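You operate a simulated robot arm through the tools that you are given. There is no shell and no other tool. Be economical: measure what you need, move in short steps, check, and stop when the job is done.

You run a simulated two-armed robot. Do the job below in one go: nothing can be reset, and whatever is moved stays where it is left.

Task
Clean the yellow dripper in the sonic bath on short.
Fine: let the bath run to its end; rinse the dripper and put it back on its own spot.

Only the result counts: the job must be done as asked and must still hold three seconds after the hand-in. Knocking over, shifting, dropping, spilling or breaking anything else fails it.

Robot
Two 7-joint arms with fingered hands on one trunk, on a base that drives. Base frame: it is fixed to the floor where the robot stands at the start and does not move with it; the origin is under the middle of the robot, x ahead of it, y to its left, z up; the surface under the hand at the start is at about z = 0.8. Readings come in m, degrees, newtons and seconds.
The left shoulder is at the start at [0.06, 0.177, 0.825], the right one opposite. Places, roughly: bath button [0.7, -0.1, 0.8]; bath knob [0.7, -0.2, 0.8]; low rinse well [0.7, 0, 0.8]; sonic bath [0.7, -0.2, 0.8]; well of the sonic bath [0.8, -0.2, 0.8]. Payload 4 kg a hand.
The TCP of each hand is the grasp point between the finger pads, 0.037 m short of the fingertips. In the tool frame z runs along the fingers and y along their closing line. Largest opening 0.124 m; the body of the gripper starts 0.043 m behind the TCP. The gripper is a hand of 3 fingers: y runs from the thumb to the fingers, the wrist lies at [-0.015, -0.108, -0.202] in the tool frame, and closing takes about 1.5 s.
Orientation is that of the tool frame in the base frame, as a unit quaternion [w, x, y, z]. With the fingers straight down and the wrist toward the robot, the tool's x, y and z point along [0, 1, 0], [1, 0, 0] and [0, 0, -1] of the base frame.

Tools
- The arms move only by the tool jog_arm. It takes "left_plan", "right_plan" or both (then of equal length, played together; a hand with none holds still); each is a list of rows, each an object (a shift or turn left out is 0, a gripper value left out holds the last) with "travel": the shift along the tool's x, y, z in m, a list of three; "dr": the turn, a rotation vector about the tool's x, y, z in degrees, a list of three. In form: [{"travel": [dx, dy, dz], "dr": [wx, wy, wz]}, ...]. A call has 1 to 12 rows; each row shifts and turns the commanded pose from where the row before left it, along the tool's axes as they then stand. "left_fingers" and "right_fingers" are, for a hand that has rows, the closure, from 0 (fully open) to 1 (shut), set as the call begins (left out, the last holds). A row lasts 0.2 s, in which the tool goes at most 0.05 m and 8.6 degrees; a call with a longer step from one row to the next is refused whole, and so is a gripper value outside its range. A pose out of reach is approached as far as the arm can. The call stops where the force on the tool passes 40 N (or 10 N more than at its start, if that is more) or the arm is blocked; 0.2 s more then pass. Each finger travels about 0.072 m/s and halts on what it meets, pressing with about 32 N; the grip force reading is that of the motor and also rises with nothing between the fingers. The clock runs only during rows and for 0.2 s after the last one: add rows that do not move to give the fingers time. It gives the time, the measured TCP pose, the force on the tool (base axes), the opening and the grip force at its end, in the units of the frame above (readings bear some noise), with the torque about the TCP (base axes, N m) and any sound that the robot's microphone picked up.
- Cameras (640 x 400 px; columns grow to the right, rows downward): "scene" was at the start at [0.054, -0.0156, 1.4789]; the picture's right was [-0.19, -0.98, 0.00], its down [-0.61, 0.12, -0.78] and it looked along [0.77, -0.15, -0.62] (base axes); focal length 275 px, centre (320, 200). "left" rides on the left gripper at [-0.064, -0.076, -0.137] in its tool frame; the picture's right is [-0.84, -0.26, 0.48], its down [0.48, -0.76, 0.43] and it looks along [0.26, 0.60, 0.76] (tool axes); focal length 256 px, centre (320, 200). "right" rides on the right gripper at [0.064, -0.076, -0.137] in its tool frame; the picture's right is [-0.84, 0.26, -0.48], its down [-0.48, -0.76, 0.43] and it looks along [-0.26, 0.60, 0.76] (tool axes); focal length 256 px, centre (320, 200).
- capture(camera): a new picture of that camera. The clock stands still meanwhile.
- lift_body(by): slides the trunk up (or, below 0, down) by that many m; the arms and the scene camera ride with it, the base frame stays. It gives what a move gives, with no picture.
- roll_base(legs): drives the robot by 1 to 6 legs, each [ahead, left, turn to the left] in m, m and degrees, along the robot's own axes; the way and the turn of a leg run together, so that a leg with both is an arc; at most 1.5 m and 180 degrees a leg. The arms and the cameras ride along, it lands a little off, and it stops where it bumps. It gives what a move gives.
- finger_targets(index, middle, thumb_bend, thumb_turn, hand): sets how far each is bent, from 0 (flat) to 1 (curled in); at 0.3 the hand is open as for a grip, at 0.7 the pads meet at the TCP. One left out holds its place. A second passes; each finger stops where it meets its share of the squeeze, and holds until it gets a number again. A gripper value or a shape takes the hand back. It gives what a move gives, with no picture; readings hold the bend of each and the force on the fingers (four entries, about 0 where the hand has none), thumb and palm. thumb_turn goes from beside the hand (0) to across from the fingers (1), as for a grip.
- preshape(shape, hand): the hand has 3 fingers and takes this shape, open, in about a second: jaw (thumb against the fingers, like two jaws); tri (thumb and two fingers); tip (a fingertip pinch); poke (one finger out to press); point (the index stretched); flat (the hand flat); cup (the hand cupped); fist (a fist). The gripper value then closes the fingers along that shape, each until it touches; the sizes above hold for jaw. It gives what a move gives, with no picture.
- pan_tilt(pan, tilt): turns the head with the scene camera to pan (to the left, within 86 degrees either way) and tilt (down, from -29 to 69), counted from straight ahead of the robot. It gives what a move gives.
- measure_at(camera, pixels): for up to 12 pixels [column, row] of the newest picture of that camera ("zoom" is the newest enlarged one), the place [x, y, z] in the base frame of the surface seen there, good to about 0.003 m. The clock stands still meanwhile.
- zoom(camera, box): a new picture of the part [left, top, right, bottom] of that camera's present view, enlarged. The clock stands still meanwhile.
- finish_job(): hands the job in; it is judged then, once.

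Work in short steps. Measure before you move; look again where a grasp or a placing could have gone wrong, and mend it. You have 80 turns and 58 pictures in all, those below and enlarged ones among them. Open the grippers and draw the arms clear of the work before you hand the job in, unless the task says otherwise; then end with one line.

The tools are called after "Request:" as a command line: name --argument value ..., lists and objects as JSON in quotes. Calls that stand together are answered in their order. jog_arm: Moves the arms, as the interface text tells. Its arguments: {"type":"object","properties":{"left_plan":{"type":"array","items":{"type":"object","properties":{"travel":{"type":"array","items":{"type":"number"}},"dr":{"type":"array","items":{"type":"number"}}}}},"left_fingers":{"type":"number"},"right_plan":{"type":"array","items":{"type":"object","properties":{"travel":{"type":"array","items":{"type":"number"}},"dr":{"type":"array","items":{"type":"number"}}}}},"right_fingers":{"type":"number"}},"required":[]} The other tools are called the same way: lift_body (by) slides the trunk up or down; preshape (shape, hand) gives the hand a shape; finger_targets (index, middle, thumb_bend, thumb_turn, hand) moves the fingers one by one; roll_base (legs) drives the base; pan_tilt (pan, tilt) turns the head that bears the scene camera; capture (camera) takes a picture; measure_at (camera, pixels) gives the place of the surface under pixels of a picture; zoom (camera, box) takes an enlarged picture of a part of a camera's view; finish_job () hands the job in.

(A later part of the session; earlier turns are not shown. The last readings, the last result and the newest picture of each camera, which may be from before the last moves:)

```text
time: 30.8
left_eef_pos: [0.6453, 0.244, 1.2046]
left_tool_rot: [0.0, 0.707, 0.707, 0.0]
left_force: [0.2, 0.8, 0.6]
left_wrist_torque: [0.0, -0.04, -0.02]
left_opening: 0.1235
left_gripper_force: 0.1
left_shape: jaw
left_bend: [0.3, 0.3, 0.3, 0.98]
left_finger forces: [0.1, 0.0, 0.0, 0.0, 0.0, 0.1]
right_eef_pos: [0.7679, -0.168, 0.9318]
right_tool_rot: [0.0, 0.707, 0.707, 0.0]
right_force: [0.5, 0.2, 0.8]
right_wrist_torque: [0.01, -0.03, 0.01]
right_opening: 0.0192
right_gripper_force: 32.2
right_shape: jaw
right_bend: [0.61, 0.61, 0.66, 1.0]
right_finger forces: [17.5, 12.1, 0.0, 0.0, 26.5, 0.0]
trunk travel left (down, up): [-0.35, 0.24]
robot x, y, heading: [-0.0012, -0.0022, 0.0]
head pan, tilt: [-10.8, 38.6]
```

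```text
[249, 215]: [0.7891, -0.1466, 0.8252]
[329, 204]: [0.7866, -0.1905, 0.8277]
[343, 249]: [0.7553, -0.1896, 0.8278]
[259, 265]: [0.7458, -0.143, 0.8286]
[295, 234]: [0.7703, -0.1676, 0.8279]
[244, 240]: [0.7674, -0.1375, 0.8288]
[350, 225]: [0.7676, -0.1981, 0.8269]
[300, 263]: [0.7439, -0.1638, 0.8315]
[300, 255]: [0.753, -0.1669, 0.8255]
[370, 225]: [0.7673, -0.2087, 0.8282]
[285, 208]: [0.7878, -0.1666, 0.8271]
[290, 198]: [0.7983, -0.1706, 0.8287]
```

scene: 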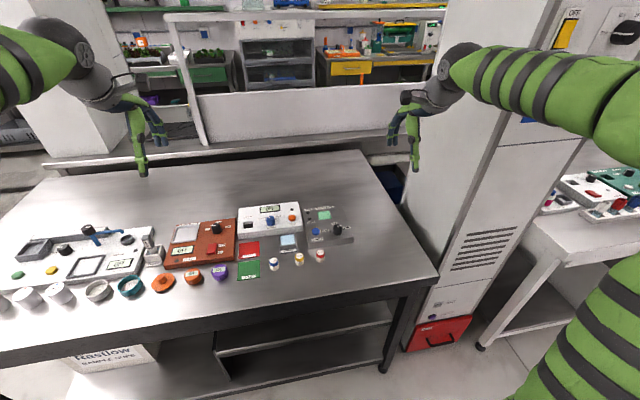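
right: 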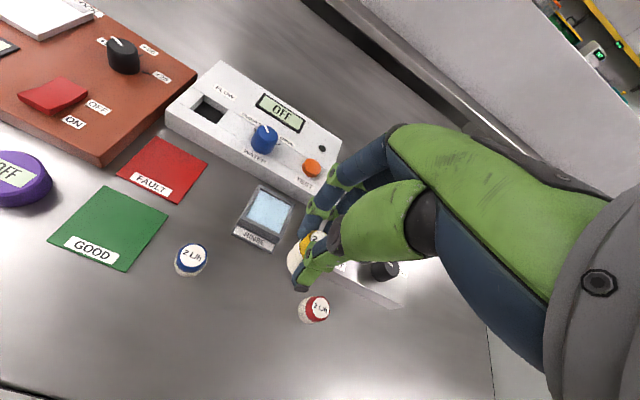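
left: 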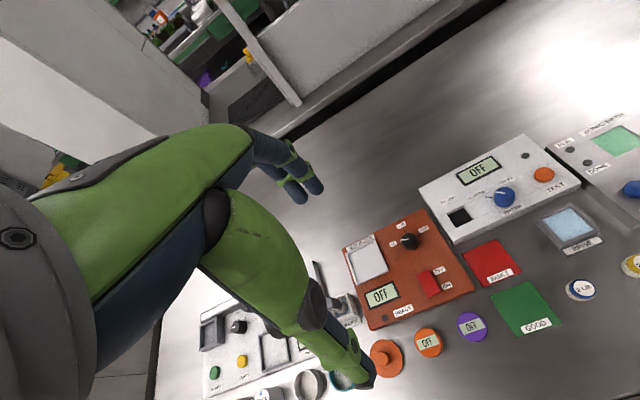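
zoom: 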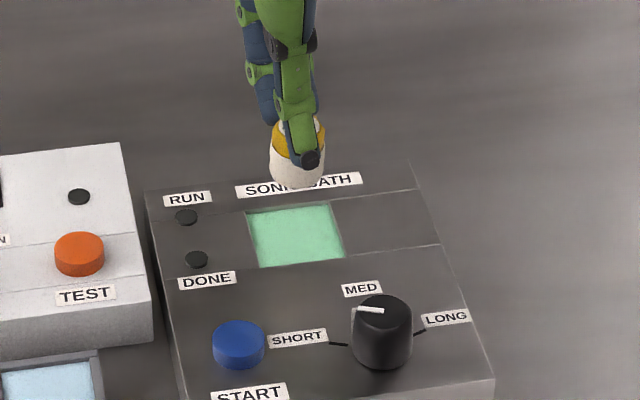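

The well is centred at (0.769,-0.1675). I'll lower slowly and watch for contact.

Request:
jog_arm --right_plan '[{"travel": [0.0005, 0.001, 0.02]}, {"travel": [0, 0, 0.01]}, {"travel": [0, 0, 0.006]}, {"travel": [0, 0, 0.006]}, {"travel": [0, 0, 0.006]}, {"travel": [0, 0, 0.006]}, {"travel": [0, 0, 0.006]}, {}]'

Request:
zoom --camera "scene" --box '[296, 190, 352, 225]'

```text
time: 32.6
left_eef_pos: [0.644, 0.2443, 1.2062]
left_tool_rot: [0.0, 0.707, 0.707, 0.0]
left_force: [0.8, 0.2, -0.2]
left_wrist_torque: [-0.02, -0.04, 0.03]
left_opening: 0.1239
left_gripper_force: 0.1
left_shape: jaw
left_bend: [0.3, 0.3, 0.3, 0.98]
left_finger forces: [0.1, 0.0, 0.1, 0.1, 0.1, 0.1]
right_eef_pos: [0.7707, -0.166, 0.8767]
right_tool_rot: [0.003, 0.707, 0.707, 0.005]
right_force: [2.5, 0.4, 33.5]
right_wrist_torque: [-0.04, 0.06, -0.02]
right_opening: 0.0192
right_gripper_force: 31.6
right_shape: jaw
right_bend: [0.61, 0.61, 0.66, 1.0]
right_finger forces: [19.6, 15.4, 0.0, 0.0, 38.2, 0.0]
trunk travel left (down, up): [-0.35, 0.24]
robot x, y, heading: [-0.0013, 0.0024, 0.1]
head pan, tilt: [-10.8, 38.6]
```

```text
11.43 times, centred on (324, 208) of scene
```

zoom: 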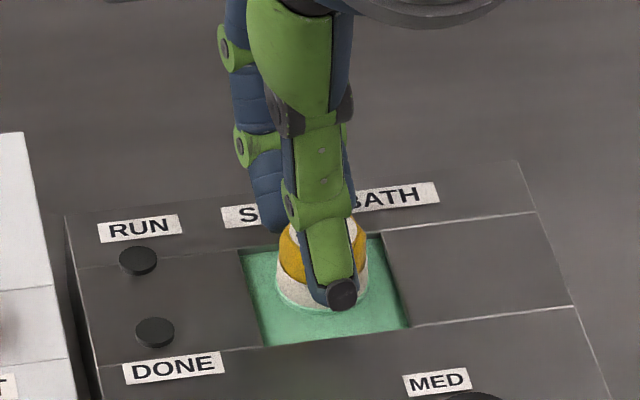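

The dripper rests on the well floor (33 N of contact, TCP 0.877), with its cap above the panel. I'll ease off, release and rise.

Request:
jog_arm --right_plan '[{"travel": [0, 0, -0.004]}, {}]'

Request:
jog_arm --right_plan '[{}, {}, {}, {}, {}, {"travel": [0, 0, -0.03]}, {"travel": [0, 0, -0.03]}, {"travel": [0, 0, -0.03]}, {}]' --right_fingers 0.5

Request:
zoom --camera "scene" --box '[296, 190, 352, 225]'

```text
time: 33.2
left_eef_pos: [0.6444, 0.2441, 1.2056]
left_tool_rot: [0.0, 0.707, 0.707, 0.001]
left_force: [0.3, 0.5, 0.6]
left_wrist_torque: [-0.01, 0.01, -0.03]
left_opening: 0.1235
left_gripper_force: 0.0
left_shape: jaw
left_bend: [0.3, 0.3, 0.3, 0.98]
left_finger forces: [0.0, 0.0, 0.0, 0.0, 0.0, 0.1]
right_eef_pos: [0.7701, -0.1664, 0.878]
right_tool_rot: [0.002, 0.707, 0.707, 0.002]
right_force: [5.6, 1.9, 24.3]
right_wrist_torque: [0.02, -0.07, 0.0]
right_opening: 0.0192
right_gripper_force: 31.8
right_shape: jaw
right_bend: [0.61, 0.61, 0.66, 1.0]
right_finger forces: [21.9, 15.8, 0.0, 0.0, 34.9, 0.0]
trunk travel left (down, up): [-0.35, 0.24]
robot x, y, heading: [-0.0014, -0.0019, -0.0]
head pan, tilt: [-10.8, 38.6]
```

```text
time: 35.2
left_eef_pos: [0.6456, 0.2431, 1.2051]
left_tool_rot: [0.0, 0.707, 0.707, 0.0]
left_force: [-0.4, 0.6, -0.6]
left_wrist_torque: [0.0, 0.0, 0.0]
left_opening: 0.1236
left_gripper_force: 0.0
left_shape: jaw
left_bend: [0.3, 0.3, 0.3, 0.98]
left_finger forces: [0.0, 0.0, 0.0, 0.0, 0.0, 0.0]
right_eef_pos: [0.7706, -0.1652, 0.9657]
right_tool_rot: [0.0, 0.707, 0.707, 0.0]
right_force: [0.6, -0.5, -0.4]
right_wrist_torque: [0.0, 0.0, 0.02]
right_opening: 0.0616
right_gripper_force: 0.0
right_shape: jaw
right_bend: [0.42, 0.46, 0.56, 1.0]
right_finger forces: [0.0, 0.0, 0.1, 0.0, 0.0, 0.0]
trunk travel left (down, up): [-0.35, 0.24]
robot x, y, heading: [-0.0018, -0.0006, -0.0]
head pan, tilt: [-10.8, 38.6]
```

```text
11.43 times, centred on (324, 208) of scene
```

zoom: 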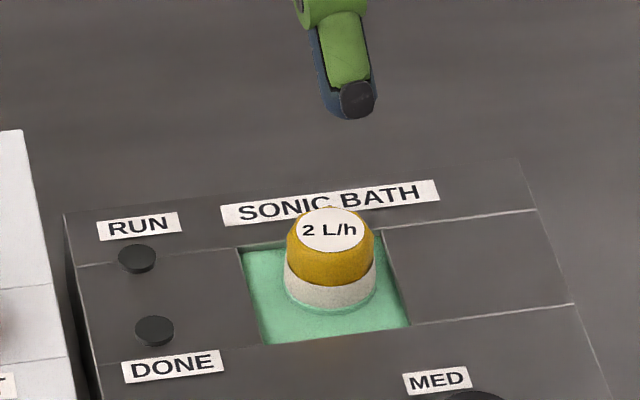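

The dripper stands in the well. I'll close the hand and move above the START button at (0.687,-0.1225).

Request:
jog_arm --right_plan '[{"travel": [0.0142, -0.028, 0]}, {"travel": [0.0142, -0.028, 0]}, {"travel": [0.0142, -0.028, 0]}, {"travel": [0, 0, 0.03]}, {"travel": [0, 0, 0.03]}, {}, {}, {}]' --right_fingers 1.0

Request:
zoom --camera "scene" --box '[276, 195, 364, 250]'

Request:
zoom --camera "right" --box '[180, 160, 420, 310]'

```text
time: 37.0
left_eef_pos: [0.6466, 0.244, 1.2043]
left_tool_rot: [0.0, 0.707, 0.707, 0.0]
left_force: [0.0, 0.6, 0.7]
left_wrist_torque: [0.04, -0.01, 0.0]
left_opening: 0.1236
left_gripper_force: 0.0
left_shape: jaw
left_bend: [0.3, 0.3, 0.3, 0.98]
left_finger forces: [0.1, 0.1, 0.1, 0.1, 0.0, 0.0]
right_eef_pos: [0.6873, -0.1239, 0.9072]
right_tool_rot: [0.0, 0.708, 0.707, 0.0]
right_force: [-0.1, 0.3, -0.4]
right_wrist_torque: [-0.02, -0.01, -0.05]
right_opening: 0.0
right_gripper_force: 32.6
right_shape: jaw
right_bend: [0.7, 0.7, 0.71, 1.0]
right_finger forces: [0.1, 0.0, 0.1, 0.1, 0.1, 0.0]
trunk travel left (down, up): [-0.35, 0.24]
robot x, y, heading: [0.003, 0.0005, -0.2]
head pan, tilt: [-10.8, 38.6]
```

```text
7.27 times, centred on (320, 222) of scene
```

zoom: 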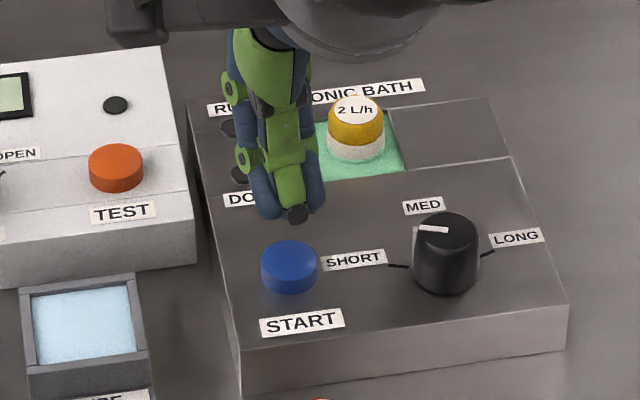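

```text
2.67 times, centred on (300, 235) of right
```

zoom: 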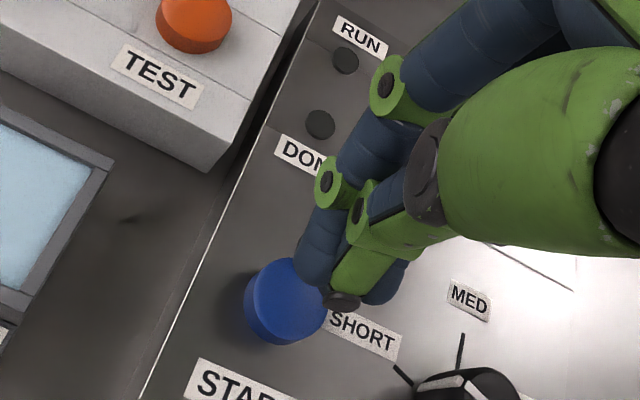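

The fingertips are above the button. I'll lower in fine steps, reading the force.

Request:
jog_arm --right_plan '[{"travel": [0.0015, -0.002, 0.015]}, {"travel": [0, 0, 0.005]}, {"travel": [0, 0, 0.004]}, {}]'

```text
time: 38.0
left_eef_pos: [0.6454, 0.245, 1.204]
left_tool_rot: [0.0, 0.707, 0.707, 0.0]
left_force: [-0.4, -0.6, 0.8]
left_wrist_torque: [0.01, -0.02, -0.01]
left_opening: 0.1239
left_gripper_force: 0.0
left_shape: jaw
left_bend: [0.3, 0.3, 0.3, 0.98]
left_finger forces: [0.0, 0.0, 0.0, 0.0, 0.0, 0.0]
right_eef_pos: [0.6837, -0.1226, 0.8815]
right_tool_rot: [0.0, 0.707, 0.707, 0.0]
right_force: [0.4, -0.2, -0.2]
right_wrist_torque: [0.0, -0.04, 0.01]
right_opening: 0.0001
right_gripper_force: 31.9
right_shape: jaw
right_bend: [0.7, 0.7, 0.71, 1.0]
right_finger forces: [0.0, 0.0, 0.0, 0.0, 0.0, 0.0]
trunk travel left (down, up): [-0.35, 0.24]
robot x, y, heading: [-0.0024, 0.0006, 0.0]
head pan, tilt: [-10.8, 38.6]
```

No contact yet, so I'll continue down in 2 mm steps.

Request:
jog_arm --right_plan '[{"travel": [0, 0, 0.002]}, {"travel": [0, 0, 0.002]}, {"travel": [0, 0, 0.002]}, {"travel": [0, 0, 0.002]}]'

```text
time: 39.0
left_eef_pos: [0.6459, 0.2436, 1.2049]
left_tool_rot: [-0.001, 0.707, 0.707, 0.0]
left_force: [-0.3, 1.0, -0.2]
left_wrist_torque: [0.0, -0.01, -0.04]
left_opening: 0.1236
left_gripper_force: 0.1
left_shape: jaw
left_bend: [0.3, 0.3, 0.3, 0.98]
left_finger forces: [0.1, 0.1, 0.0, 0.1, 0.0, 0.0]
right_eef_pos: [0.6832, -0.1231, 0.8741]
right_tool_rot: [0.001, 0.707, 0.707, 0.0]
right_force: [0.4, 0.0, 2.3]
right_wrist_torque: [-0.02, -0.02, -0.03]
right_opening: 0.0
right_gripper_force: 31.8
right_shape: jaw
right_bend: [0.7, 0.7, 0.71, 1.0]
right_finger forces: [0.2, 0.0, 0.1, 0.0, 0.0, 0.0]
trunk travel left (down, up): [-0.35, 0.24]
robot x, y, heading: [-0.0004, -0.0005, -0.0]
head pan, tilt: [-10.8, 38.6]
heard: click
```

A click was heard at 2 N. I'll lift off straight up and look for the RUN light.

Request:
jog_arm --right_plan '[{"travel": [0, 0, -0.03]}, {"travel": [0, 0, -0.03]}, {"travel": [0, 0, -0.03]}, {}]'

Request:
zoom --camera "scene" --box '[276, 195, 364, 250]'

Request:
zoom --camera "right" --box '[180, 160, 420, 310]'

```text
time: 40.0
left_eef_pos: [0.6464, 0.2445, 1.2049]
left_tool_rot: [-0.001, 0.707, 0.707, 0.0]
left_force: [-0.6, -0.2, -0.1]
left_wrist_torque: [-0.02, -0.02, -0.01]
left_opening: 0.1234
left_gripper_force: 0.0
left_shape: jaw
left_bend: [0.3, 0.3, 0.3, 0.98]
left_finger forces: [0.0, 0.0, 0.0, 0.0, 0.1, 0.0]
right_eef_pos: [0.6854, -0.1237, 0.9645]
right_tool_rot: [0.0, 0.707, 0.708, 0.0]
right_force: [-0.3, -0.3, 0.1]
right_wrist_torque: [0.03, -0.03, 0.0]
right_opening: 0.0
right_gripper_force: 32.2
right_shape: jaw
right_bend: [0.7, 0.7, 0.71, 1.0]
right_finger forces: [0.0, 0.0, 0.0, 0.0, 0.0, 0.0]
trunk travel left (down, up): [-0.35, 0.24]
robot x, y, heading: [-0.0001, -0.0004, 0.1]
head pan, tilt: [-10.8, 38.6]
```

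```text
7.27 times, centred on (320, 222) of scene
```

zoom: 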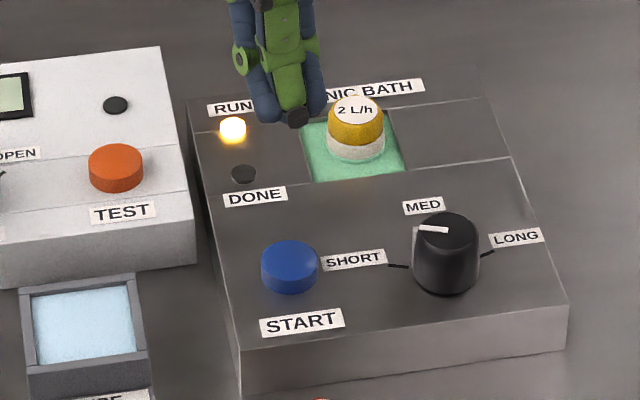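

```text
2.67 times, centred on (300, 235) of right
```

zoom: 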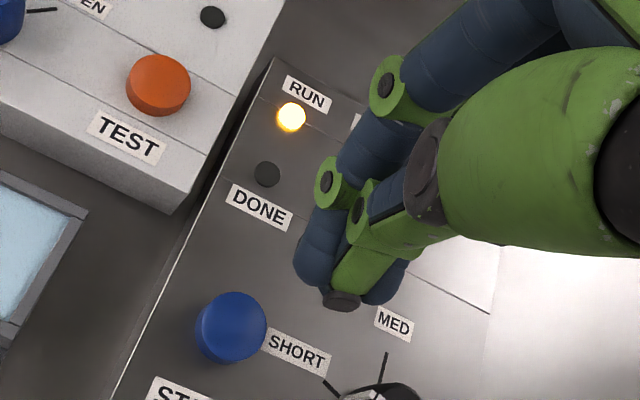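

RUN is lit. While it runs I'll raise, open and move above the dripper, and wait.

Request:
jog_arm --right_plan '[{"travel": [0, 0, -0.03]}, {"travel": [-0.0142, 0.028, 0]}, {"travel": [-0.0142, 0.028, 0]}, {"travel": [-0.0142, 0.028, 0]}, {}, {}, {}, {}, {}, {}, {}, {}]' --right_fingers 0.5

Request:
jog_arm --right_plan '[{}, {}, {}, {}, {}, {}, {}, {}, {}, {}, {}, {}]'

Request:
jog_arm --right_plan '[{}, {}, {}, {}, {}, {}, {}, {}, {}, {}, {}, {}]'

Request:
zoom --camera "scene" --box '[288, 185, 352, 225]'

Request:
measure_at --camera "zoom" --pixels '[[370, 200], [340, 200], [400, 200], [370, 187], [370, 214], [370, 245], [330, 265], [415, 265]]'

```text
time: 42.6
left_eef_pos: [0.6467, 0.2442, 1.2048]
left_tool_rot: [-0.001, 0.707, 0.708, 0.0]
left_force: [0.4, 0.0, -0.1]
left_wrist_torque: [0.02, -0.02, 0.01]
left_opening: 0.1236
left_gripper_force: 0.1
left_shape: jaw
left_bend: [0.3, 0.3, 0.3, 0.98]
left_finger forces: [0.0, 0.1, 0.0, 0.0, 0.1, 0.0]
right_eef_pos: [0.7684, -0.1651, 0.9938]
right_tool_rot: [0.001, 0.707, 0.707, -0.001]
right_force: [-0.9, 0.3, -0.1]
right_wrist_torque: [-0.03, 0.0, -0.04]
right_opening: 0.0615
right_gripper_force: 0.0
right_shape: jaw
right_bend: [0.42, 0.46, 0.56, 1.0]
right_finger forces: [0.1, 0.1, 0.1, 0.0, 0.0, 0.0]
trunk travel left (down, up): [-0.35, 0.24]
robot x, y, heading: [-0.0014, -0.0009, 0.0]
head pan, tilt: [-10.8, 38.6]
```

```text
time: 45.2
left_eef_pos: [0.6455, 0.2436, 1.2041]
left_tool_rot: [0.001, 0.707, 0.707, 0.0]
left_force: [0.2, -0.2, 0.7]
left_wrist_torque: [0.03, -0.03, -0.03]
left_opening: 0.1236
left_gripper_force: 0.2
left_shape: jaw
left_bend: [0.3, 0.3, 0.3, 0.98]
left_finger forces: [0.1, 0.1, 0.0, 0.0, 0.1, 0.0]
right_eef_pos: [0.7697, -0.166, 0.9944]
right_tool_rot: [0.0, 0.707, 0.707, 0.0]
right_force: [0.1, 0.2, 0.9]
right_wrist_torque: [0.01, -0.02, -0.01]
right_opening: 0.0614
right_gripper_force: 0.0
right_shape: jaw
right_bend: [0.42, 0.46, 0.56, 1.0]
right_finger forces: [0.0, 0.0, 0.0, 0.0, 0.1, 0.0]
trunk travel left (down, up): [-0.35, 0.24]
robot x, y, heading: [-0.0029, -0.0, -0.0]
head pan, tilt: [-10.8, 38.6]
```

```text
time: 47.8
left_eef_pos: [0.6459, 0.2453, 1.2048]
left_tool_rot: [-0.001, 0.707, 0.707, -0.001]
left_force: [0.8, 0.0, -0.2]
left_wrist_torque: [-0.01, 0.02, 0.03]
left_opening: 0.1234
left_gripper_force: 0.1
left_shape: jaw
left_bend: [0.3, 0.3, 0.3, 0.98]
left_finger forces: [0.0, 0.0, 0.0, 0.0, 0.0, 0.0]
right_eef_pos: [0.7693, -0.1658, 0.9937]
right_tool_rot: [-0.001, 0.707, 0.707, 0.0]
right_force: [0.3, -0.2, 0.6]
right_wrist_torque: [-0.02, -0.01, 0.01]
right_opening: 0.0617
right_gripper_force: 0.1
right_shape: jaw
right_bend: [0.42, 0.46, 0.56, 1.0]
right_finger forces: [0.0, 0.0, 0.0, 0.1, 0.0, 0.0]
trunk travel left (down, up): [-0.35, 0.24]
robot x, y, heading: [-0.004, 0.0012, 0.1]
head pan, tilt: [-10.8, 38.6]
```

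```text
10.00 times, centred on (320, 205) of scene
```

zoom: 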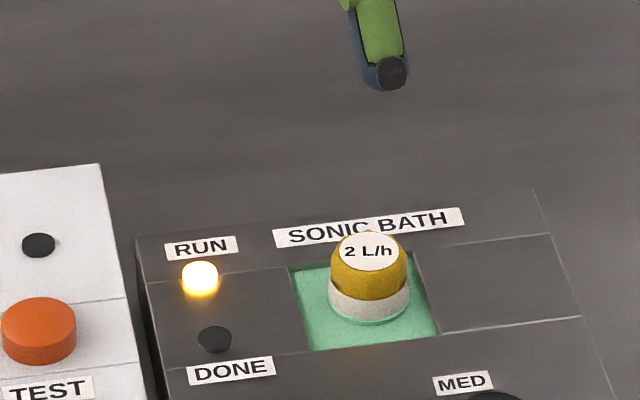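

```text
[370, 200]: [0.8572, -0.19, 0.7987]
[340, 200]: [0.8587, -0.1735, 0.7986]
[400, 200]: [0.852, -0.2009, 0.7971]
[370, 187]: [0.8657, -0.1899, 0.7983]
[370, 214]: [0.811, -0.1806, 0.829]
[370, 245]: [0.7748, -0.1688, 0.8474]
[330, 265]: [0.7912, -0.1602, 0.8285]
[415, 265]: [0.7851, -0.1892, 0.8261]
```

The bath is still running. I'll measure the cap centre and wait on.

Request:
measure_at --camera "zoom" --pixels '[[367, 251], [342, 254], [394, 249], [364, 237], [370, 267]]'

Request:
jog_arm --right_plan '[{}, {}, {}, {}, {}, {}, {}, {}, {}, {}, {}, {}]'

Request:
jog_arm --right_plan '[{}, {}, {}, {}, {}, {}, {}, {}, {}, {}, {}, {}]'

Request:
jog_arm --right_plan '[{}, {}, {}, {}, {}, {}, {}, {}, {}, {}, {}, {}]'

Request:
jog_arm --right_plan '[{}, {}, {}, {}, {}, {}, {}, {}, {}, {}, {}, {}]'

Request:
zoom --camera "scene" --box '[288, 185, 352, 225]'

```text
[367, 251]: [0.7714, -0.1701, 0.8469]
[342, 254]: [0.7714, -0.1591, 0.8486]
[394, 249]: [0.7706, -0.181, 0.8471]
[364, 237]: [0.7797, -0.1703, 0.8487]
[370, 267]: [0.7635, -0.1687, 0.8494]
```

```text
time: 50.4
left_eef_pos: [0.6466, 0.2453, 1.2038]
left_tool_rot: [0.0, 0.707, 0.707, 0.0]
left_force: [0.1, 1.2, 0.7]
left_wrist_torque: [0.01, -0.04, -0.04]
left_opening: 0.1238
left_gripper_force: 0.1
left_shape: jaw
left_bend: [0.3, 0.3, 0.3, 0.98]
left_finger forces: [0.0, 0.1, 0.0, 0.0, 0.0, 0.1]
right_eef_pos: [0.7677, -0.1653, 0.9934]
right_tool_rot: [0.001, 0.707, 0.707, 0.0]
right_force: [0.7, 0.0, -0.5]
right_wrist_torque: [-0.02, 0.03, 0.01]
right_opening: 0.0615
right_gripper_force: 0.2
right_shape: jaw
right_bend: [0.42, 0.46, 0.56, 1.0]
right_finger forces: [0.0, 0.0, 0.0, 0.1, 0.1, 0.1]
trunk travel left (down, up): [-0.35, 0.24]
robot x, y, heading: [-0.0044, 0.0013, 0.2]
head pan, tilt: [-10.8, 38.6]
```

```text
time: 53.0
left_eef_pos: [0.6457, 0.2433, 1.2047]
left_tool_rot: [0.0, 0.707, 0.707, 0.0]
left_force: [-0.8, -0.3, -0.3]
left_wrist_torque: [0.02, 0.0, -0.03]
left_opening: 0.1236
left_gripper_force: 0.1
left_shape: jaw
left_bend: [0.3, 0.3, 0.3, 0.98]
left_finger forces: [0.0, 0.0, 0.0, 0.0, 0.1, 0.0]
right_eef_pos: [0.7687, -0.1664, 0.9943]
right_tool_rot: [0.0, 0.707, 0.707, 0.0]
right_force: [0.2, 0.7, -0.7]
right_wrist_torque: [0.03, 0.0, -0.01]
right_opening: 0.0617
right_gripper_force: 0.0
right_shape: jaw
right_bend: [0.42, 0.46, 0.56, 1.0]
right_finger forces: [0.0, 0.0, 0.0, 0.1, 0.1, 0.1]
trunk travel left (down, up): [-0.35, 0.24]
robot x, y, heading: [-0.0013, 0.005, -0.1]
head pan, tilt: [-10.8, 38.6]
```

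```text
time: 55.6
left_eef_pos: [0.6456, 0.2439, 1.2043]
left_tool_rot: [-0.001, 0.708, 0.707, -0.001]
left_force: [0.1, 0.4, -0.4]
left_wrist_torque: [0.0, 0.0, -0.03]
left_opening: 0.1239
left_gripper_force: 0.1
left_shape: jaw
left_bend: [0.3, 0.3, 0.3, 0.98]
left_finger forces: [0.0, 0.1, 0.0, 0.0, 0.1, 0.0]
right_eef_pos: [0.7681, -0.1661, 0.9938]
right_tool_rot: [-0.001, 0.707, 0.707, 0.0]
right_force: [-0.7, -0.9, 0.3]
right_wrist_torque: [-0.01, 0.0, -0.03]
right_opening: 0.0619
right_gripper_force: 0.1
right_shape: jaw
right_bend: [0.42, 0.46, 0.56, 1.0]
right_finger forces: [0.0, 0.0, 0.0, 0.1, 0.0, 0.0]
trunk travel left (down, up): [-0.35, 0.24]
robot x, y, heading: [0.002, -0.0019, 0.1]
head pan, tilt: [-10.8, 38.6]
```

```text
time: 58.2
left_eef_pos: [0.646, 0.2444, 1.2041]
left_tool_rot: [0.0, 0.707, 0.707, 0.0]
left_force: [-0.2, -0.7, 0.6]
left_wrist_torque: [-0.01, 0.0, -0.01]
left_opening: 0.1235
left_gripper_force: 0.0
left_shape: jaw
left_bend: [0.3, 0.3, 0.3, 0.98]
left_finger forces: [0.0, 0.0, 0.0, 0.0, 0.0, 0.0]
right_eef_pos: [0.7686, -0.1651, 0.9931]
right_tool_rot: [0.0, 0.707, 0.707, 0.0]
right_force: [-0.9, 0.4, 0.2]
right_wrist_torque: [-0.02, -0.01, 0.01]
right_opening: 0.0619
right_gripper_force: 0.1
right_shape: jaw
right_bend: [0.42, 0.46, 0.56, 1.0]
right_finger forces: [0.0, 0.1, 0.0, 0.0, 0.0, 0.0]
trunk travel left (down, up): [-0.35, 0.24]
robot x, y, heading: [-0.0016, -0.0014, 0.0]
head pan, tilt: [-10.8, 38.6]
```

```text
10.00 times, centred on (320, 205) of scene
```

zoom: 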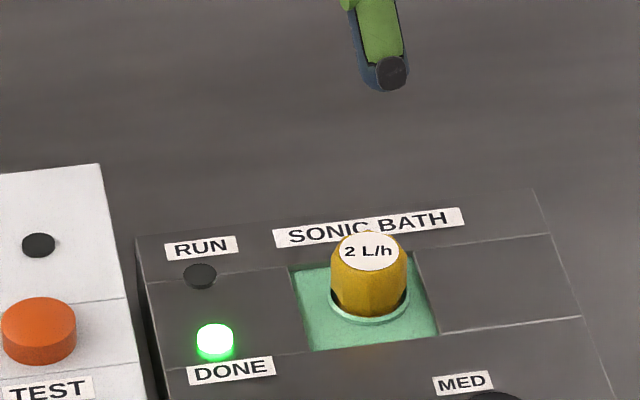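

DONE is lit and the white crust is gone. I'll centre on the cap at (0.771,-0.169), descend to TCP 0.877 and grip.

Request:
jog_arm --right_plan '[{"travel": [-0.0035, 0.0025, 0.03]}, {"travel": [0, 0, 0.03]}, {"travel": [0, 0, 0.03]}, {"travel": [0, 0, 0.02]}, {"travel": [0, 0, 0.006]}, {}]'

Request:
jog_arm --right_plan '[{}, {}, {}, {}, {}, {}, {}, {}]' --right_fingers 0.85

Request:
zoom --camera "scene" --box '[296, 190, 352, 225]'

```text
time: 59.6
left_eef_pos: [0.6449, 0.244, 1.2043]
left_tool_rot: [0.0, 0.707, 0.707, 0.0]
left_force: [0.7, 0.4, -0.2]
left_wrist_torque: [0.01, 0.0, -0.01]
left_opening: 0.1235
left_gripper_force: 0.1
left_shape: jaw
left_bend: [0.3, 0.3, 0.3, 0.98]
left_finger forces: [0.0, 0.0, 0.0, 0.0, 0.0, 0.1]
right_eef_pos: [0.7701, -0.1687, 0.8782]
right_tool_rot: [0.0, 0.707, 0.707, -0.001]
right_force: [0.2, 0.1, 1.0]
right_wrist_torque: [0.01, 0.03, 0.03]
right_opening: 0.0618
right_gripper_force: 0.0
right_shape: jaw
right_bend: [0.42, 0.46, 0.56, 1.0]
right_finger forces: [0.0, 0.1, 0.0, 0.0, 0.1, 0.0]
trunk travel left (down, up): [-0.35, 0.24]
robot x, y, heading: [0.0011, -0.0008, -0.1]
head pan, tilt: [-10.8, 38.6]
```

```text
time: 61.4
left_eef_pos: [0.6451, 0.2441, 1.2042]
left_tool_rot: [0.0, 0.707, 0.707, -0.001]
left_force: [0.2, -0.2, 0.6]
left_wrist_torque: [0.03, 0.0, -0.01]
left_opening: 0.1238
left_gripper_force: 0.1
left_shape: jaw
left_bend: [0.3, 0.3, 0.3, 0.98]
left_finger forces: [0.0, 0.0, 0.1, 0.0, 0.0, 0.1]
right_eef_pos: [0.77, -0.1685, 0.878]
right_tool_rot: [0.0, 0.707, 0.707, 0.0]
right_force: [0.3, 0.6, 2.5]
right_wrist_torque: [0.03, 0.06, 0.0]
right_opening: 0.0193
right_gripper_force: 32.4
right_shape: jaw
right_bend: [0.62, 0.61, 0.66, 1.0]
right_finger forces: [17.8, 11.5, 0.0, 0.1, 29.0, 0.0]
trunk travel left (down, up): [-0.35, 0.24]
robot x, y, heading: [-0.0034, -0.0012, 0.3]
head pan, tilt: [-10.8, 38.6]
```

```text
11.43 times, centred on (324, 208) of scene
```

zoom: 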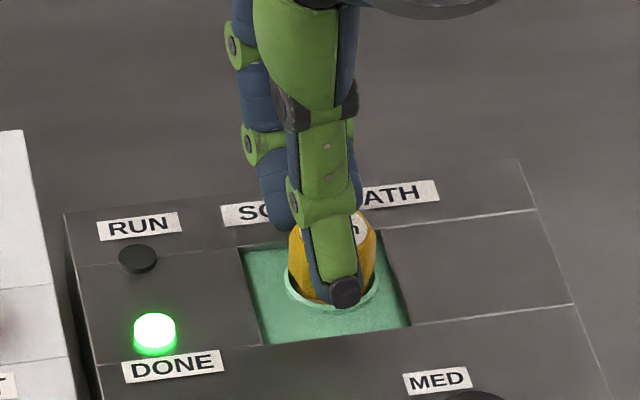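

It is gripped again. I'll lift 9 cm, drip briefly over the bath, then move above the rinse well at about (0.687,-0.027).

Request:
jog_arm --right_plan '[{"travel": [0, 0, -0.03]}, {"travel": [0, 0, -0.03]}, {"travel": [0, 0, -0.03]}, {}, {}, {}, {"travel": [0.0354, -0.0208, 0]}, {"travel": [0.0354, -0.0208, 0]}, {"travel": [0.0354, -0.0208, 0]}, {"travel": [0.0354, -0.0208, 0]}, {}]'

Request:
zoom --camera "scene" --box '[256, 195, 336, 245]'

Request:
zoom --camera "right" --box '[180, 160, 420, 310]'

```text
time: 63.8
left_eef_pos: [0.6456, 0.2438, 1.2039]
left_tool_rot: [0.0, 0.707, 0.707, -0.001]
left_force: [-0.3, 0.1, 0.2]
left_wrist_torque: [0.0, 0.0, 0.0]
left_opening: 0.1237
left_gripper_force: 0.0
left_shape: jaw
left_bend: [0.3, 0.3, 0.3, 0.98]
left_finger forces: [0.1, 0.0, 0.0, 0.0, 0.0, 0.0]
right_eef_pos: [0.6869, -0.0283, 0.968]
right_tool_rot: [0.0, 0.707, 0.707, 0.0]
right_force: [-0.9, -0.9, -0.7]
right_wrist_torque: [0.02, 0.02, 0.0]
right_opening: 0.0192
right_gripper_force: 31.7
right_shape: jaw
right_bend: [0.62, 0.61, 0.66, 1.0]
right_finger forces: [17.3, 11.7, 0.0, 0.1, 27.2, 0.1]
trunk travel left (down, up): [-0.35, 0.24]
robot x, y, heading: [0.0003, 0.0015, -0.1]
head pan, tilt: [-10.8, 38.6]
```

```text
8.00 times, centred on (296, 220) of scene
```

zoom: 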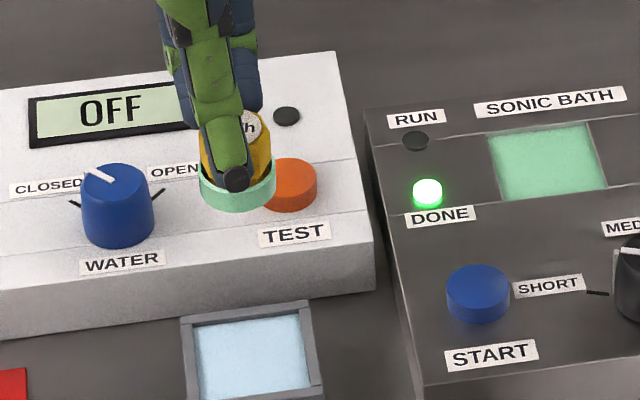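

```text
2.67 times, centred on (300, 235) of right
```

zoom: 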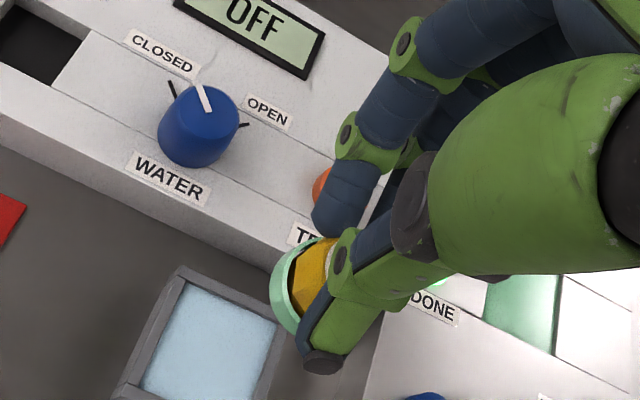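

The base now carries green bath liquid that must be rinsed off. I'll measure the rinse well rim and the box edge beside it.

Request:
zoom --camera "scene" --box '[264, 225, 312, 255]'

Request:
measure_at --camera "zoom" --pixels '[[205, 100], [400, 80], [430, 205], [230, 235], [315, 155], [315, 75], [330, 225], [200, 170], [430, 150], [310, 15], [450, 20], [315, 110]]'

```text
13.33 times, centred on (288, 240) of scene
```

zoom: 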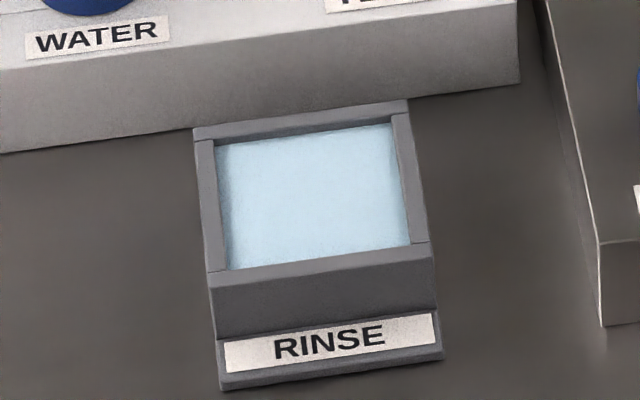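

```text
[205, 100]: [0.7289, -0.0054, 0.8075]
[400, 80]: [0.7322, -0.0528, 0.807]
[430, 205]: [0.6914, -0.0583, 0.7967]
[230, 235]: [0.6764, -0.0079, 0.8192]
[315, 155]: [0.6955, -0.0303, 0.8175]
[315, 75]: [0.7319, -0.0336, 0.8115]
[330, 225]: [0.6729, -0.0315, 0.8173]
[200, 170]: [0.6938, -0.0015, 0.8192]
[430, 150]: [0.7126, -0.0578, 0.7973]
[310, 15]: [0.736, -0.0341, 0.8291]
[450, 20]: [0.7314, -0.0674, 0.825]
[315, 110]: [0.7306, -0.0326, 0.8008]
```

I'll re-measure at the true inner corners of the rinse well.

Request:
measure_at --camera "zoom" --pixels '[[221, 152], [388, 130], [404, 238], [236, 262], [312, 196], [207, 200], [415, 180], [300, 128], [325, 260]]'

```text
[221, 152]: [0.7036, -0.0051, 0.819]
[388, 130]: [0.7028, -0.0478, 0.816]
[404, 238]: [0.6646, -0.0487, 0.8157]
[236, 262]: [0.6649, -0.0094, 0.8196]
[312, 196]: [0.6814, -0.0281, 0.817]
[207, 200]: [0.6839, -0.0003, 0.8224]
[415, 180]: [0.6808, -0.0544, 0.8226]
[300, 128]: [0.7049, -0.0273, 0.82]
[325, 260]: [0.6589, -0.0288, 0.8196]
```

The rinse well is centred at (0.683,-0.0275) with its rim at z 0.822. I'll lower the dripper into it with slow final steps.

Request:
jog_arm --right_plan '[{"travel": [0.0008, -0.004, 0.03]}, {"travel": [0, 0, 0.03]}, {"travel": [0, 0, 0.015]}, {"travel": [0, 0, 0.006]}, {"travel": [0, 0, 0.005]}, {"travel": [0, 0, 0.004]}, {"travel": [0, 0, 0.004]}, {}]'

Request:
zoom --camera "scene" --box '[256, 210, 320, 250]'

```text
time: 65.6
left_eef_pos: [0.6455, 0.2443, 1.2041]
left_tool_rot: [0.0, 0.707, 0.707, -0.001]
left_force: [-0.5, -0.1, -0.8]
left_wrist_torque: [0.02, 0.03, 0.04]
left_opening: 0.1236
left_gripper_force: 0.1
left_shape: jaw
left_bend: [0.3, 0.3, 0.3, 0.98]
left_finger forces: [0.0, 0.1, 0.1, 0.0, 0.1, 0.1]
right_eef_pos: [0.6829, -0.0263, 0.8735]
right_tool_rot: [-0.001, 0.707, 0.707, 0.0]
right_force: [-0.2, 0.4, -0.8]
right_wrist_torque: [0.03, -0.04, 0.0]
right_opening: 0.0193
right_gripper_force: 31.5
right_shape: jaw
right_bend: [0.62, 0.61, 0.66, 1.0]
right_finger forces: [17.2, 12.0, 0.0, 0.0, 26.9, 0.0]
trunk travel left (down, up): [-0.35, 0.24]
robot x, y, heading: [0.002, -0.0027, -0.4]
head pan, tilt: [-10.8, 38.6]
```

```text
10.00 times, centred on (288, 230) of scene
```

zoom: 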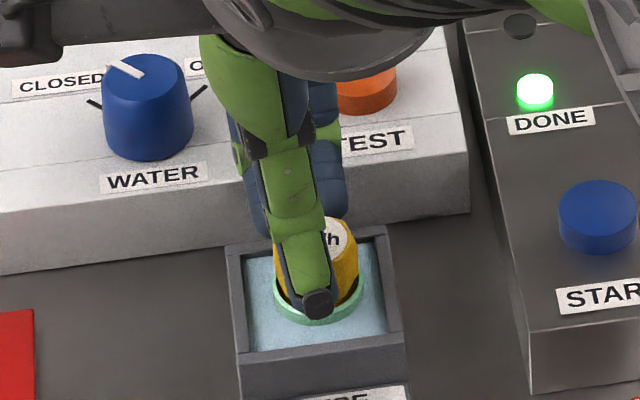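

No contact yet. I'll lower a few millimetres more to the floor, dwell, swish gently up and down, then look.

Request:
jog_arm --right_plan '[{"travel": [0, 0, 0.003]}, {"travel": [0, 0, 0.003]}, {}, {}, {}, {}, {"travel": [0, 0, -0.005]}, {}, {"travel": [0, 0, 0.005]}, {}, {}, {}]'

Request:
jog_arm --right_plan '[{"travel": [0, 0, -0.005]}, {"travel": [0, 0, 0.005]}, {}, {}, {}, {}, {}, {}, {}, {}, {}, {}]'

Request:
zoom --camera "scene" --box '[256, 210, 320, 250]'

```text
time: 68.2
left_eef_pos: [0.6466, 0.2439, 1.2044]
left_tool_rot: [0.0, 0.707, 0.707, 0.0]
left_force: [-0.5, -0.7, 0.1]
left_wrist_torque: [0.0, 0.01, 0.0]
left_opening: 0.1236
left_gripper_force: 0.1
left_shape: jaw
left_bend: [0.3, 0.3, 0.3, 0.98]
left_finger forces: [0.0, 0.0, 0.0, 0.1, 0.0, 0.0]
right_eef_pos: [0.6835, -0.0259, 0.8684]
right_tool_rot: [0.0, 0.708, 0.706, 0.0]
right_force: [-0.7, 0.1, -0.6]
right_wrist_torque: [-0.01, 0.03, -0.01]
right_opening: 0.0193
right_gripper_force: 32.0
right_shape: jaw
right_bend: [0.62, 0.61, 0.66, 1.0]
right_finger forces: [17.2, 12.0, 0.1, 0.0, 27.1, 0.0]
trunk travel left (down, up): [-0.35, 0.24]
robot x, y, heading: [0.0016, 0.0016, 0.1]
head pan, tilt: [-10.8, 38.6]
```

```text
time: 70.8
left_eef_pos: [0.6464, 0.2445, 1.2048]
left_tool_rot: [0.0, 0.708, 0.707, 0.001]
left_force: [-0.2, 0.0, -0.8]
left_wrist_torque: [-0.04, 0.01, 0.02]
left_opening: 0.1233
left_gripper_force: 0.1
left_shape: jaw
left_bend: [0.3, 0.3, 0.3, 0.98]
left_finger forces: [0.0, 0.0, 0.0, 0.0, 0.0, 0.0]
right_eef_pos: [0.6836, -0.0271, 0.8675]
right_tool_rot: [0.0, 0.707, 0.707, 0.0]
right_force: [-1.0, 0.3, -0.6]
right_wrist_torque: [0.03, 0.02, 0.02]
right_opening: 0.0192
right_gripper_force: 32.0
right_shape: jaw
right_bend: [0.62, 0.61, 0.66, 1.0]
right_finger forces: [17.1, 11.9, 0.0, 0.0, 26.8, 0.1]
trunk travel left (down, up): [-0.35, 0.24]
robot x, y, heading: [0.0016, 0.0008, -0.1]
head pan, tilt: [-10.8, 38.6]
```

```text
10.00 times, centred on (288, 230) of scene
```

zoom: 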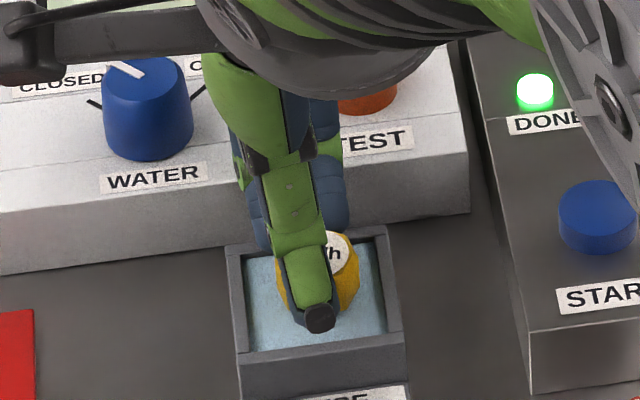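

The green film is gone, so it is rinsed. I'll lift, let it drip over the well, then move above its own spot and check.

Request:
jog_arm --right_plan '[{"travel": [0, 0, -0.02]}, {}, {}, {"travel": [0, 0, -0.03]}, {"travel": [0, 0, -0.04]}, {}, {"travel": [-0.0095, -0.0283, 0]}, {"travel": [-0.0095, -0.0283, 0]}, {"travel": [-0.0095, -0.0283, 0]}, {"travel": [0, 0, 0.02]}, {}]'

Request:
zoom --camera "scene" --box '[252, 210, 348, 270]'

Request:
zoom --camera "right" --box '[240, 200, 360, 275]'

```text
time: 73.2
left_eef_pos: [0.6453, 0.2443, 1.2041]
left_tool_rot: [0.0, 0.707, 0.707, 0.0]
left_force: [-0.1, -0.4, -1.0]
left_wrist_torque: [-0.01, -0.02, -0.01]
left_opening: 0.1235
left_gripper_force: 0.1
left_shape: jaw
left_bend: [0.3, 0.3, 0.3, 0.98]
left_finger forces: [0.0, 0.0, 0.0, 0.0, 0.0, 0.0]
right_eef_pos: [0.5989, -0.0553, 0.9381]
right_tool_rot: [0.0, 0.707, 0.707, 0.0]
right_force: [1.5, 0.4, -0.3]
right_wrist_torque: [-0.01, 0.02, 0.01]
right_opening: 0.0188
right_gripper_force: 32.0
right_shape: jaw
right_bend: [0.62, 0.61, 0.66, 1.0]
right_finger forces: [16.5, 12.6, 0.0, 0.1, 26.6, 0.0]
trunk travel left (down, up): [-0.35, 0.24]
robot x, y, heading: [-0.0017, 0.0012, 0.2]
head pan, tilt: [-10.8, 38.6]
```

```text
6.67 times, centred on (300, 240) of scene
```

zoom: 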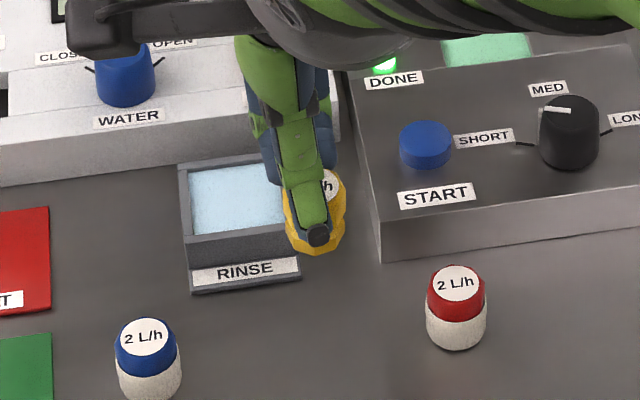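

```text
5.33 times, centred on (300, 238) of right
```

zoom: 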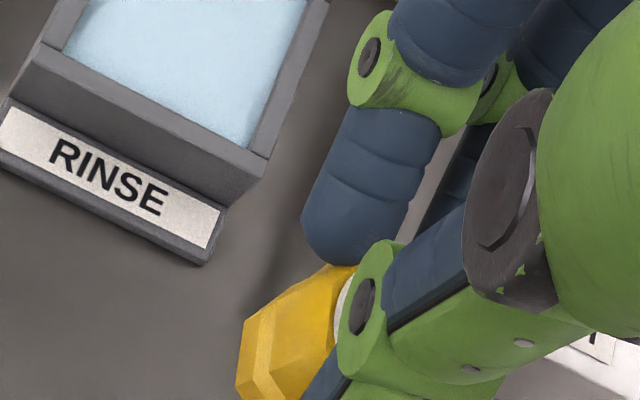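

The dripper is clean, upright and over its spot. I'll lower it, with 2 mm steps at the end.

Request:
jog_arm --right_plan '[{"travel": [0, 0, 0.03]}, {"travel": [0, 0, 0.025]}, {"travel": [0, 0, 0.01]}, {"travel": [0, 0, 0.003]}, {"travel": [0, 0, 0.002]}, {"travel": [0, 0, 0.002]}, {"travel": [0, 0, 0.002]}, {}]'

Request:
zoom --camera "scene" --box '[268, 230, 332, 270]'

```text
time: 75.0
left_eef_pos: [0.6458, 0.2437, 1.204]
left_tool_rot: [0.0, 0.707, 0.707, -0.001]
left_force: [0.2, 0.4, -0.6]
left_wrist_torque: [0.01, 0.05, 0.01]
left_opening: 0.1238
left_gripper_force: 0.0
left_shape: jaw
left_bend: [0.3, 0.3, 0.3, 0.98]
left_finger forces: [0.0, 0.0, 0.0, 0.0, 0.0, 0.0]
right_eef_pos: [0.5995, -0.0551, 0.863]
right_tool_rot: [0.0, 0.707, 0.707, 0.0]
right_force: [-0.1, 0.2, 0.1]
right_wrist_torque: [0.03, -0.01, 0.01]
right_opening: 0.019
right_gripper_force: 31.9
right_shape: jaw
right_bend: [0.63, 0.61, 0.66, 1.0]
right_finger forces: [16.0, 13.0, 0.0, 0.1, 26.3, 0.1]
trunk travel left (down, up): [-0.35, 0.24]
robot x, y, heading: [-0.0028, 0.0029, 0.1]
head pan, tilt: [-10.8, 38.6]
```

```text
10.00 times, centred on (300, 250) of scene
```

zoom: 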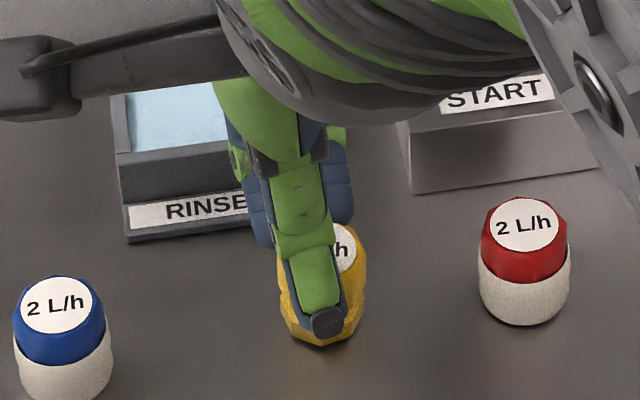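

Still no contact, so I'll go down in 1 mm steps until it touches.

Request:
jog_arm --right_plan '[{"travel": [0, 0, 0.001]}, {"travel": [0, 0, 0.001]}, {}]'

```text
time: 75.8
left_eef_pos: [0.6465, 0.2433, 1.2049]
left_tool_rot: [0.0, 0.707, 0.707, 0.0]
left_force: [0.3, -0.9, 0.2]
left_wrist_torque: [-0.01, 0.03, 0.01]
left_opening: 0.1236
left_gripper_force: 0.1
left_shape: jaw
left_bend: [0.3, 0.3, 0.3, 0.98]
left_finger forces: [0.0, 0.0, 0.0, 0.0, 0.0, 0.0]
right_eef_pos: [0.5985, -0.0556, 0.8627]
right_tool_rot: [0.0, 0.707, 0.707, 0.0]
right_force: [0.0, 0.4, 0.9]
right_wrist_torque: [-0.01, 0.02, -0.03]
right_opening: 0.0185
right_gripper_force: 31.8
right_shape: jaw
right_bend: [0.63, 0.61, 0.66, 1.0]
right_finger forces: [16.1, 13.2, 0.0, 0.0, 26.7, 0.0]
trunk travel left (down, up): [-0.35, 0.24]
robot x, y, heading: [-0.0001, -0.0008, -0.2]
head pan, tilt: [-10.8, 38.6]
```

Force is still about 0; I'll go a bit further.

Request:
jog_arm --right_plan '[{"travel": [0, 0, 0.001]}, {"travel": [0, 0, 0.001]}, {}]'

```text
time: 76.6
left_eef_pos: [0.6449, 0.244, 1.2055]
left_tool_rot: [0.0, 0.707, 0.707, -0.001]
left_force: [0.1, -0.2, -0.1]
left_wrist_torque: [-0.03, 0.04, 0.02]
left_opening: 0.1238
left_gripper_force: 0.0
left_shape: jaw
left_bend: [0.3, 0.3, 0.3, 0.98]
left_finger forces: [0.0, 0.0, 0.0, 0.0, 0.0, 0.0]
right_eef_pos: [0.5993, -0.0544, 0.8604]
right_tool_rot: [0.001, 0.707, 0.707, 0.002]
right_force: [2.1, 0.8, 13.0]
right_wrist_torque: [-0.01, 0.0, 0.01]
right_opening: 0.0184
right_gripper_force: 31.8
right_shape: jaw
right_bend: [0.63, 0.61, 0.66, 1.0]
right_finger forces: [16.4, 15.4, 0.0, 0.0, 30.9, 0.0]
trunk travel left (down, up): [-0.35, 0.24]
robot x, y, heading: [-0.0, -0.0006, -0.3]
head pan, tilt: [-10.8, 38.6]
```

It touches the table at 13 N. I'll ease 1.5 mm, open, and rise straight up.

Request:
jog_arm --right_plan '[{"travel": [0, 0, -0.0015]}, {}]'

Request:
jog_arm --right_plan '[{}, {}, {}, {}, {}, {}, {"travel": [0, 0, -0.03]}, {"travel": [0, 0, -0.04]}, {"travel": [0, 0, -0.04]}, {"travel": [0, 0, -0.04]}, {}]' --right_fingers 0.5

Request:
zoom --camera "scene" --box '[268, 230, 332, 270]'

Request:
measure_at --camera "zoom" --pixels '[[312, 258], [280, 258], [345, 258], [312, 240], [312, 280], [315, 320]]'

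```text
time: 77.2
left_eef_pos: [0.6465, 0.2436, 1.2041]
left_tool_rot: [0.0, 0.708, 0.707, 0.0]
left_force: [0.9, 0.6, 0.3]
left_wrist_torque: [-0.01, -0.01, 0.02]
left_opening: 0.1238
left_gripper_force: 0.0
left_shape: jaw
left_bend: [0.3, 0.3, 0.3, 0.98]
left_finger forces: [0.0, 0.1, 0.1, 0.0, 0.0, 0.0]
right_eef_pos: [0.5988, -0.0553, 0.8615]
right_tool_rot: [-0.001, 0.707, 0.707, 0.0]
right_force: [2.0, 2.2, 9.0]
right_wrist_torque: [0.04, -0.04, 0.02]
right_opening: 0.0186
right_gripper_force: 32.3
right_shape: jaw
right_bend: [0.63, 0.61, 0.66, 1.0]
right_finger forces: [16.2, 15.1, 0.1, 0.0, 29.1, 0.1]
trunk travel left (down, up): [-0.35, 0.24]
robot x, y, heading: [-0.0004, -0.002, -0.1]
head pan, tilt: [-10.8, 38.6]
```

```text
time: 79.6
left_eef_pos: [0.6457, 0.2435, 1.2042]
left_tool_rot: [0.0, 0.707, 0.707, -0.001]
left_force: [0.2, -0.2, -0.6]
left_wrist_torque: [0.04, 0.02, -0.01]
left_opening: 0.1239
left_gripper_force: 0.0
left_shape: jaw
left_bend: [0.3, 0.3, 0.3, 0.98]
left_finger forces: [0.1, 0.0, 0.0, 0.0, 0.1, 0.0]
right_eef_pos: [0.599, -0.0558, 1.0104]
right_tool_rot: [0.0, 0.707, 0.707, 0.0]
right_force: [0.4, -0.4, 0.2]
right_wrist_torque: [0.01, 0.0, 0.01]
right_opening: 0.0616
right_gripper_force: 0.1
right_shape: jaw
right_bend: [0.42, 0.46, 0.56, 1.0]
right_finger forces: [0.1, 0.0, 0.0, 0.1, 0.0, 0.0]
trunk travel left (down, up): [-0.35, 0.24]
robot x, y, heading: [0.0002, -0.0017, 0.3]
head pan, tilt: [-10.8, 38.6]
```

```text
10.00 times, centred on (300, 250) of scene
```

zoom: 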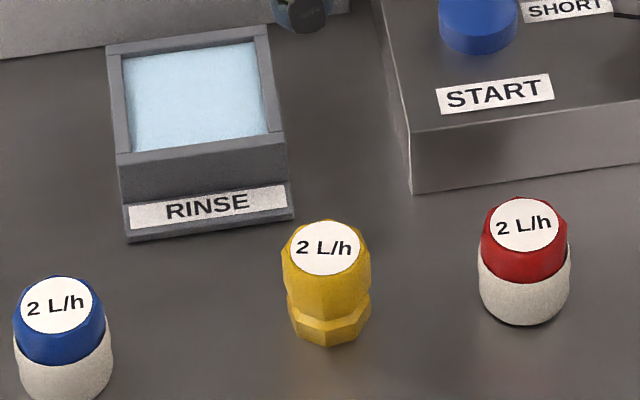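

```text
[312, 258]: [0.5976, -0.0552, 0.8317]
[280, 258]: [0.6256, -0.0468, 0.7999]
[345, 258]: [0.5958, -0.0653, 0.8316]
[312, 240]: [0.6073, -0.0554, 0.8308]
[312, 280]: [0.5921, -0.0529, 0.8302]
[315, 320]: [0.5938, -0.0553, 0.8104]
```

The dripper stands clean. Its disk centre seems about 1 px off the start image, so I'll measure it exactly.

Request:
measure_at --camera "zoom" --pixels '[[325, 249], [294, 249], [358, 249], [325, 226], [325, 272], [524, 222], [55, 304]]'

Request:
zoom --camera "right" --box '[220, 220, 348, 300]'

```text
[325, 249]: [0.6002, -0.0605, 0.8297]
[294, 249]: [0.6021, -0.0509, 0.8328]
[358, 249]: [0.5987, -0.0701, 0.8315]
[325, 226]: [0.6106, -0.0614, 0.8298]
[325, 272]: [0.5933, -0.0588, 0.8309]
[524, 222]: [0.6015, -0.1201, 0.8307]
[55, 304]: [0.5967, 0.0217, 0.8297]
```

```text
5.00 times, centred on (284, 260) of right
```

zoom: 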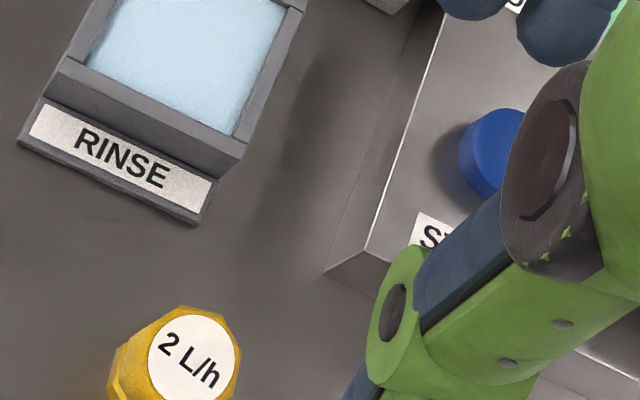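

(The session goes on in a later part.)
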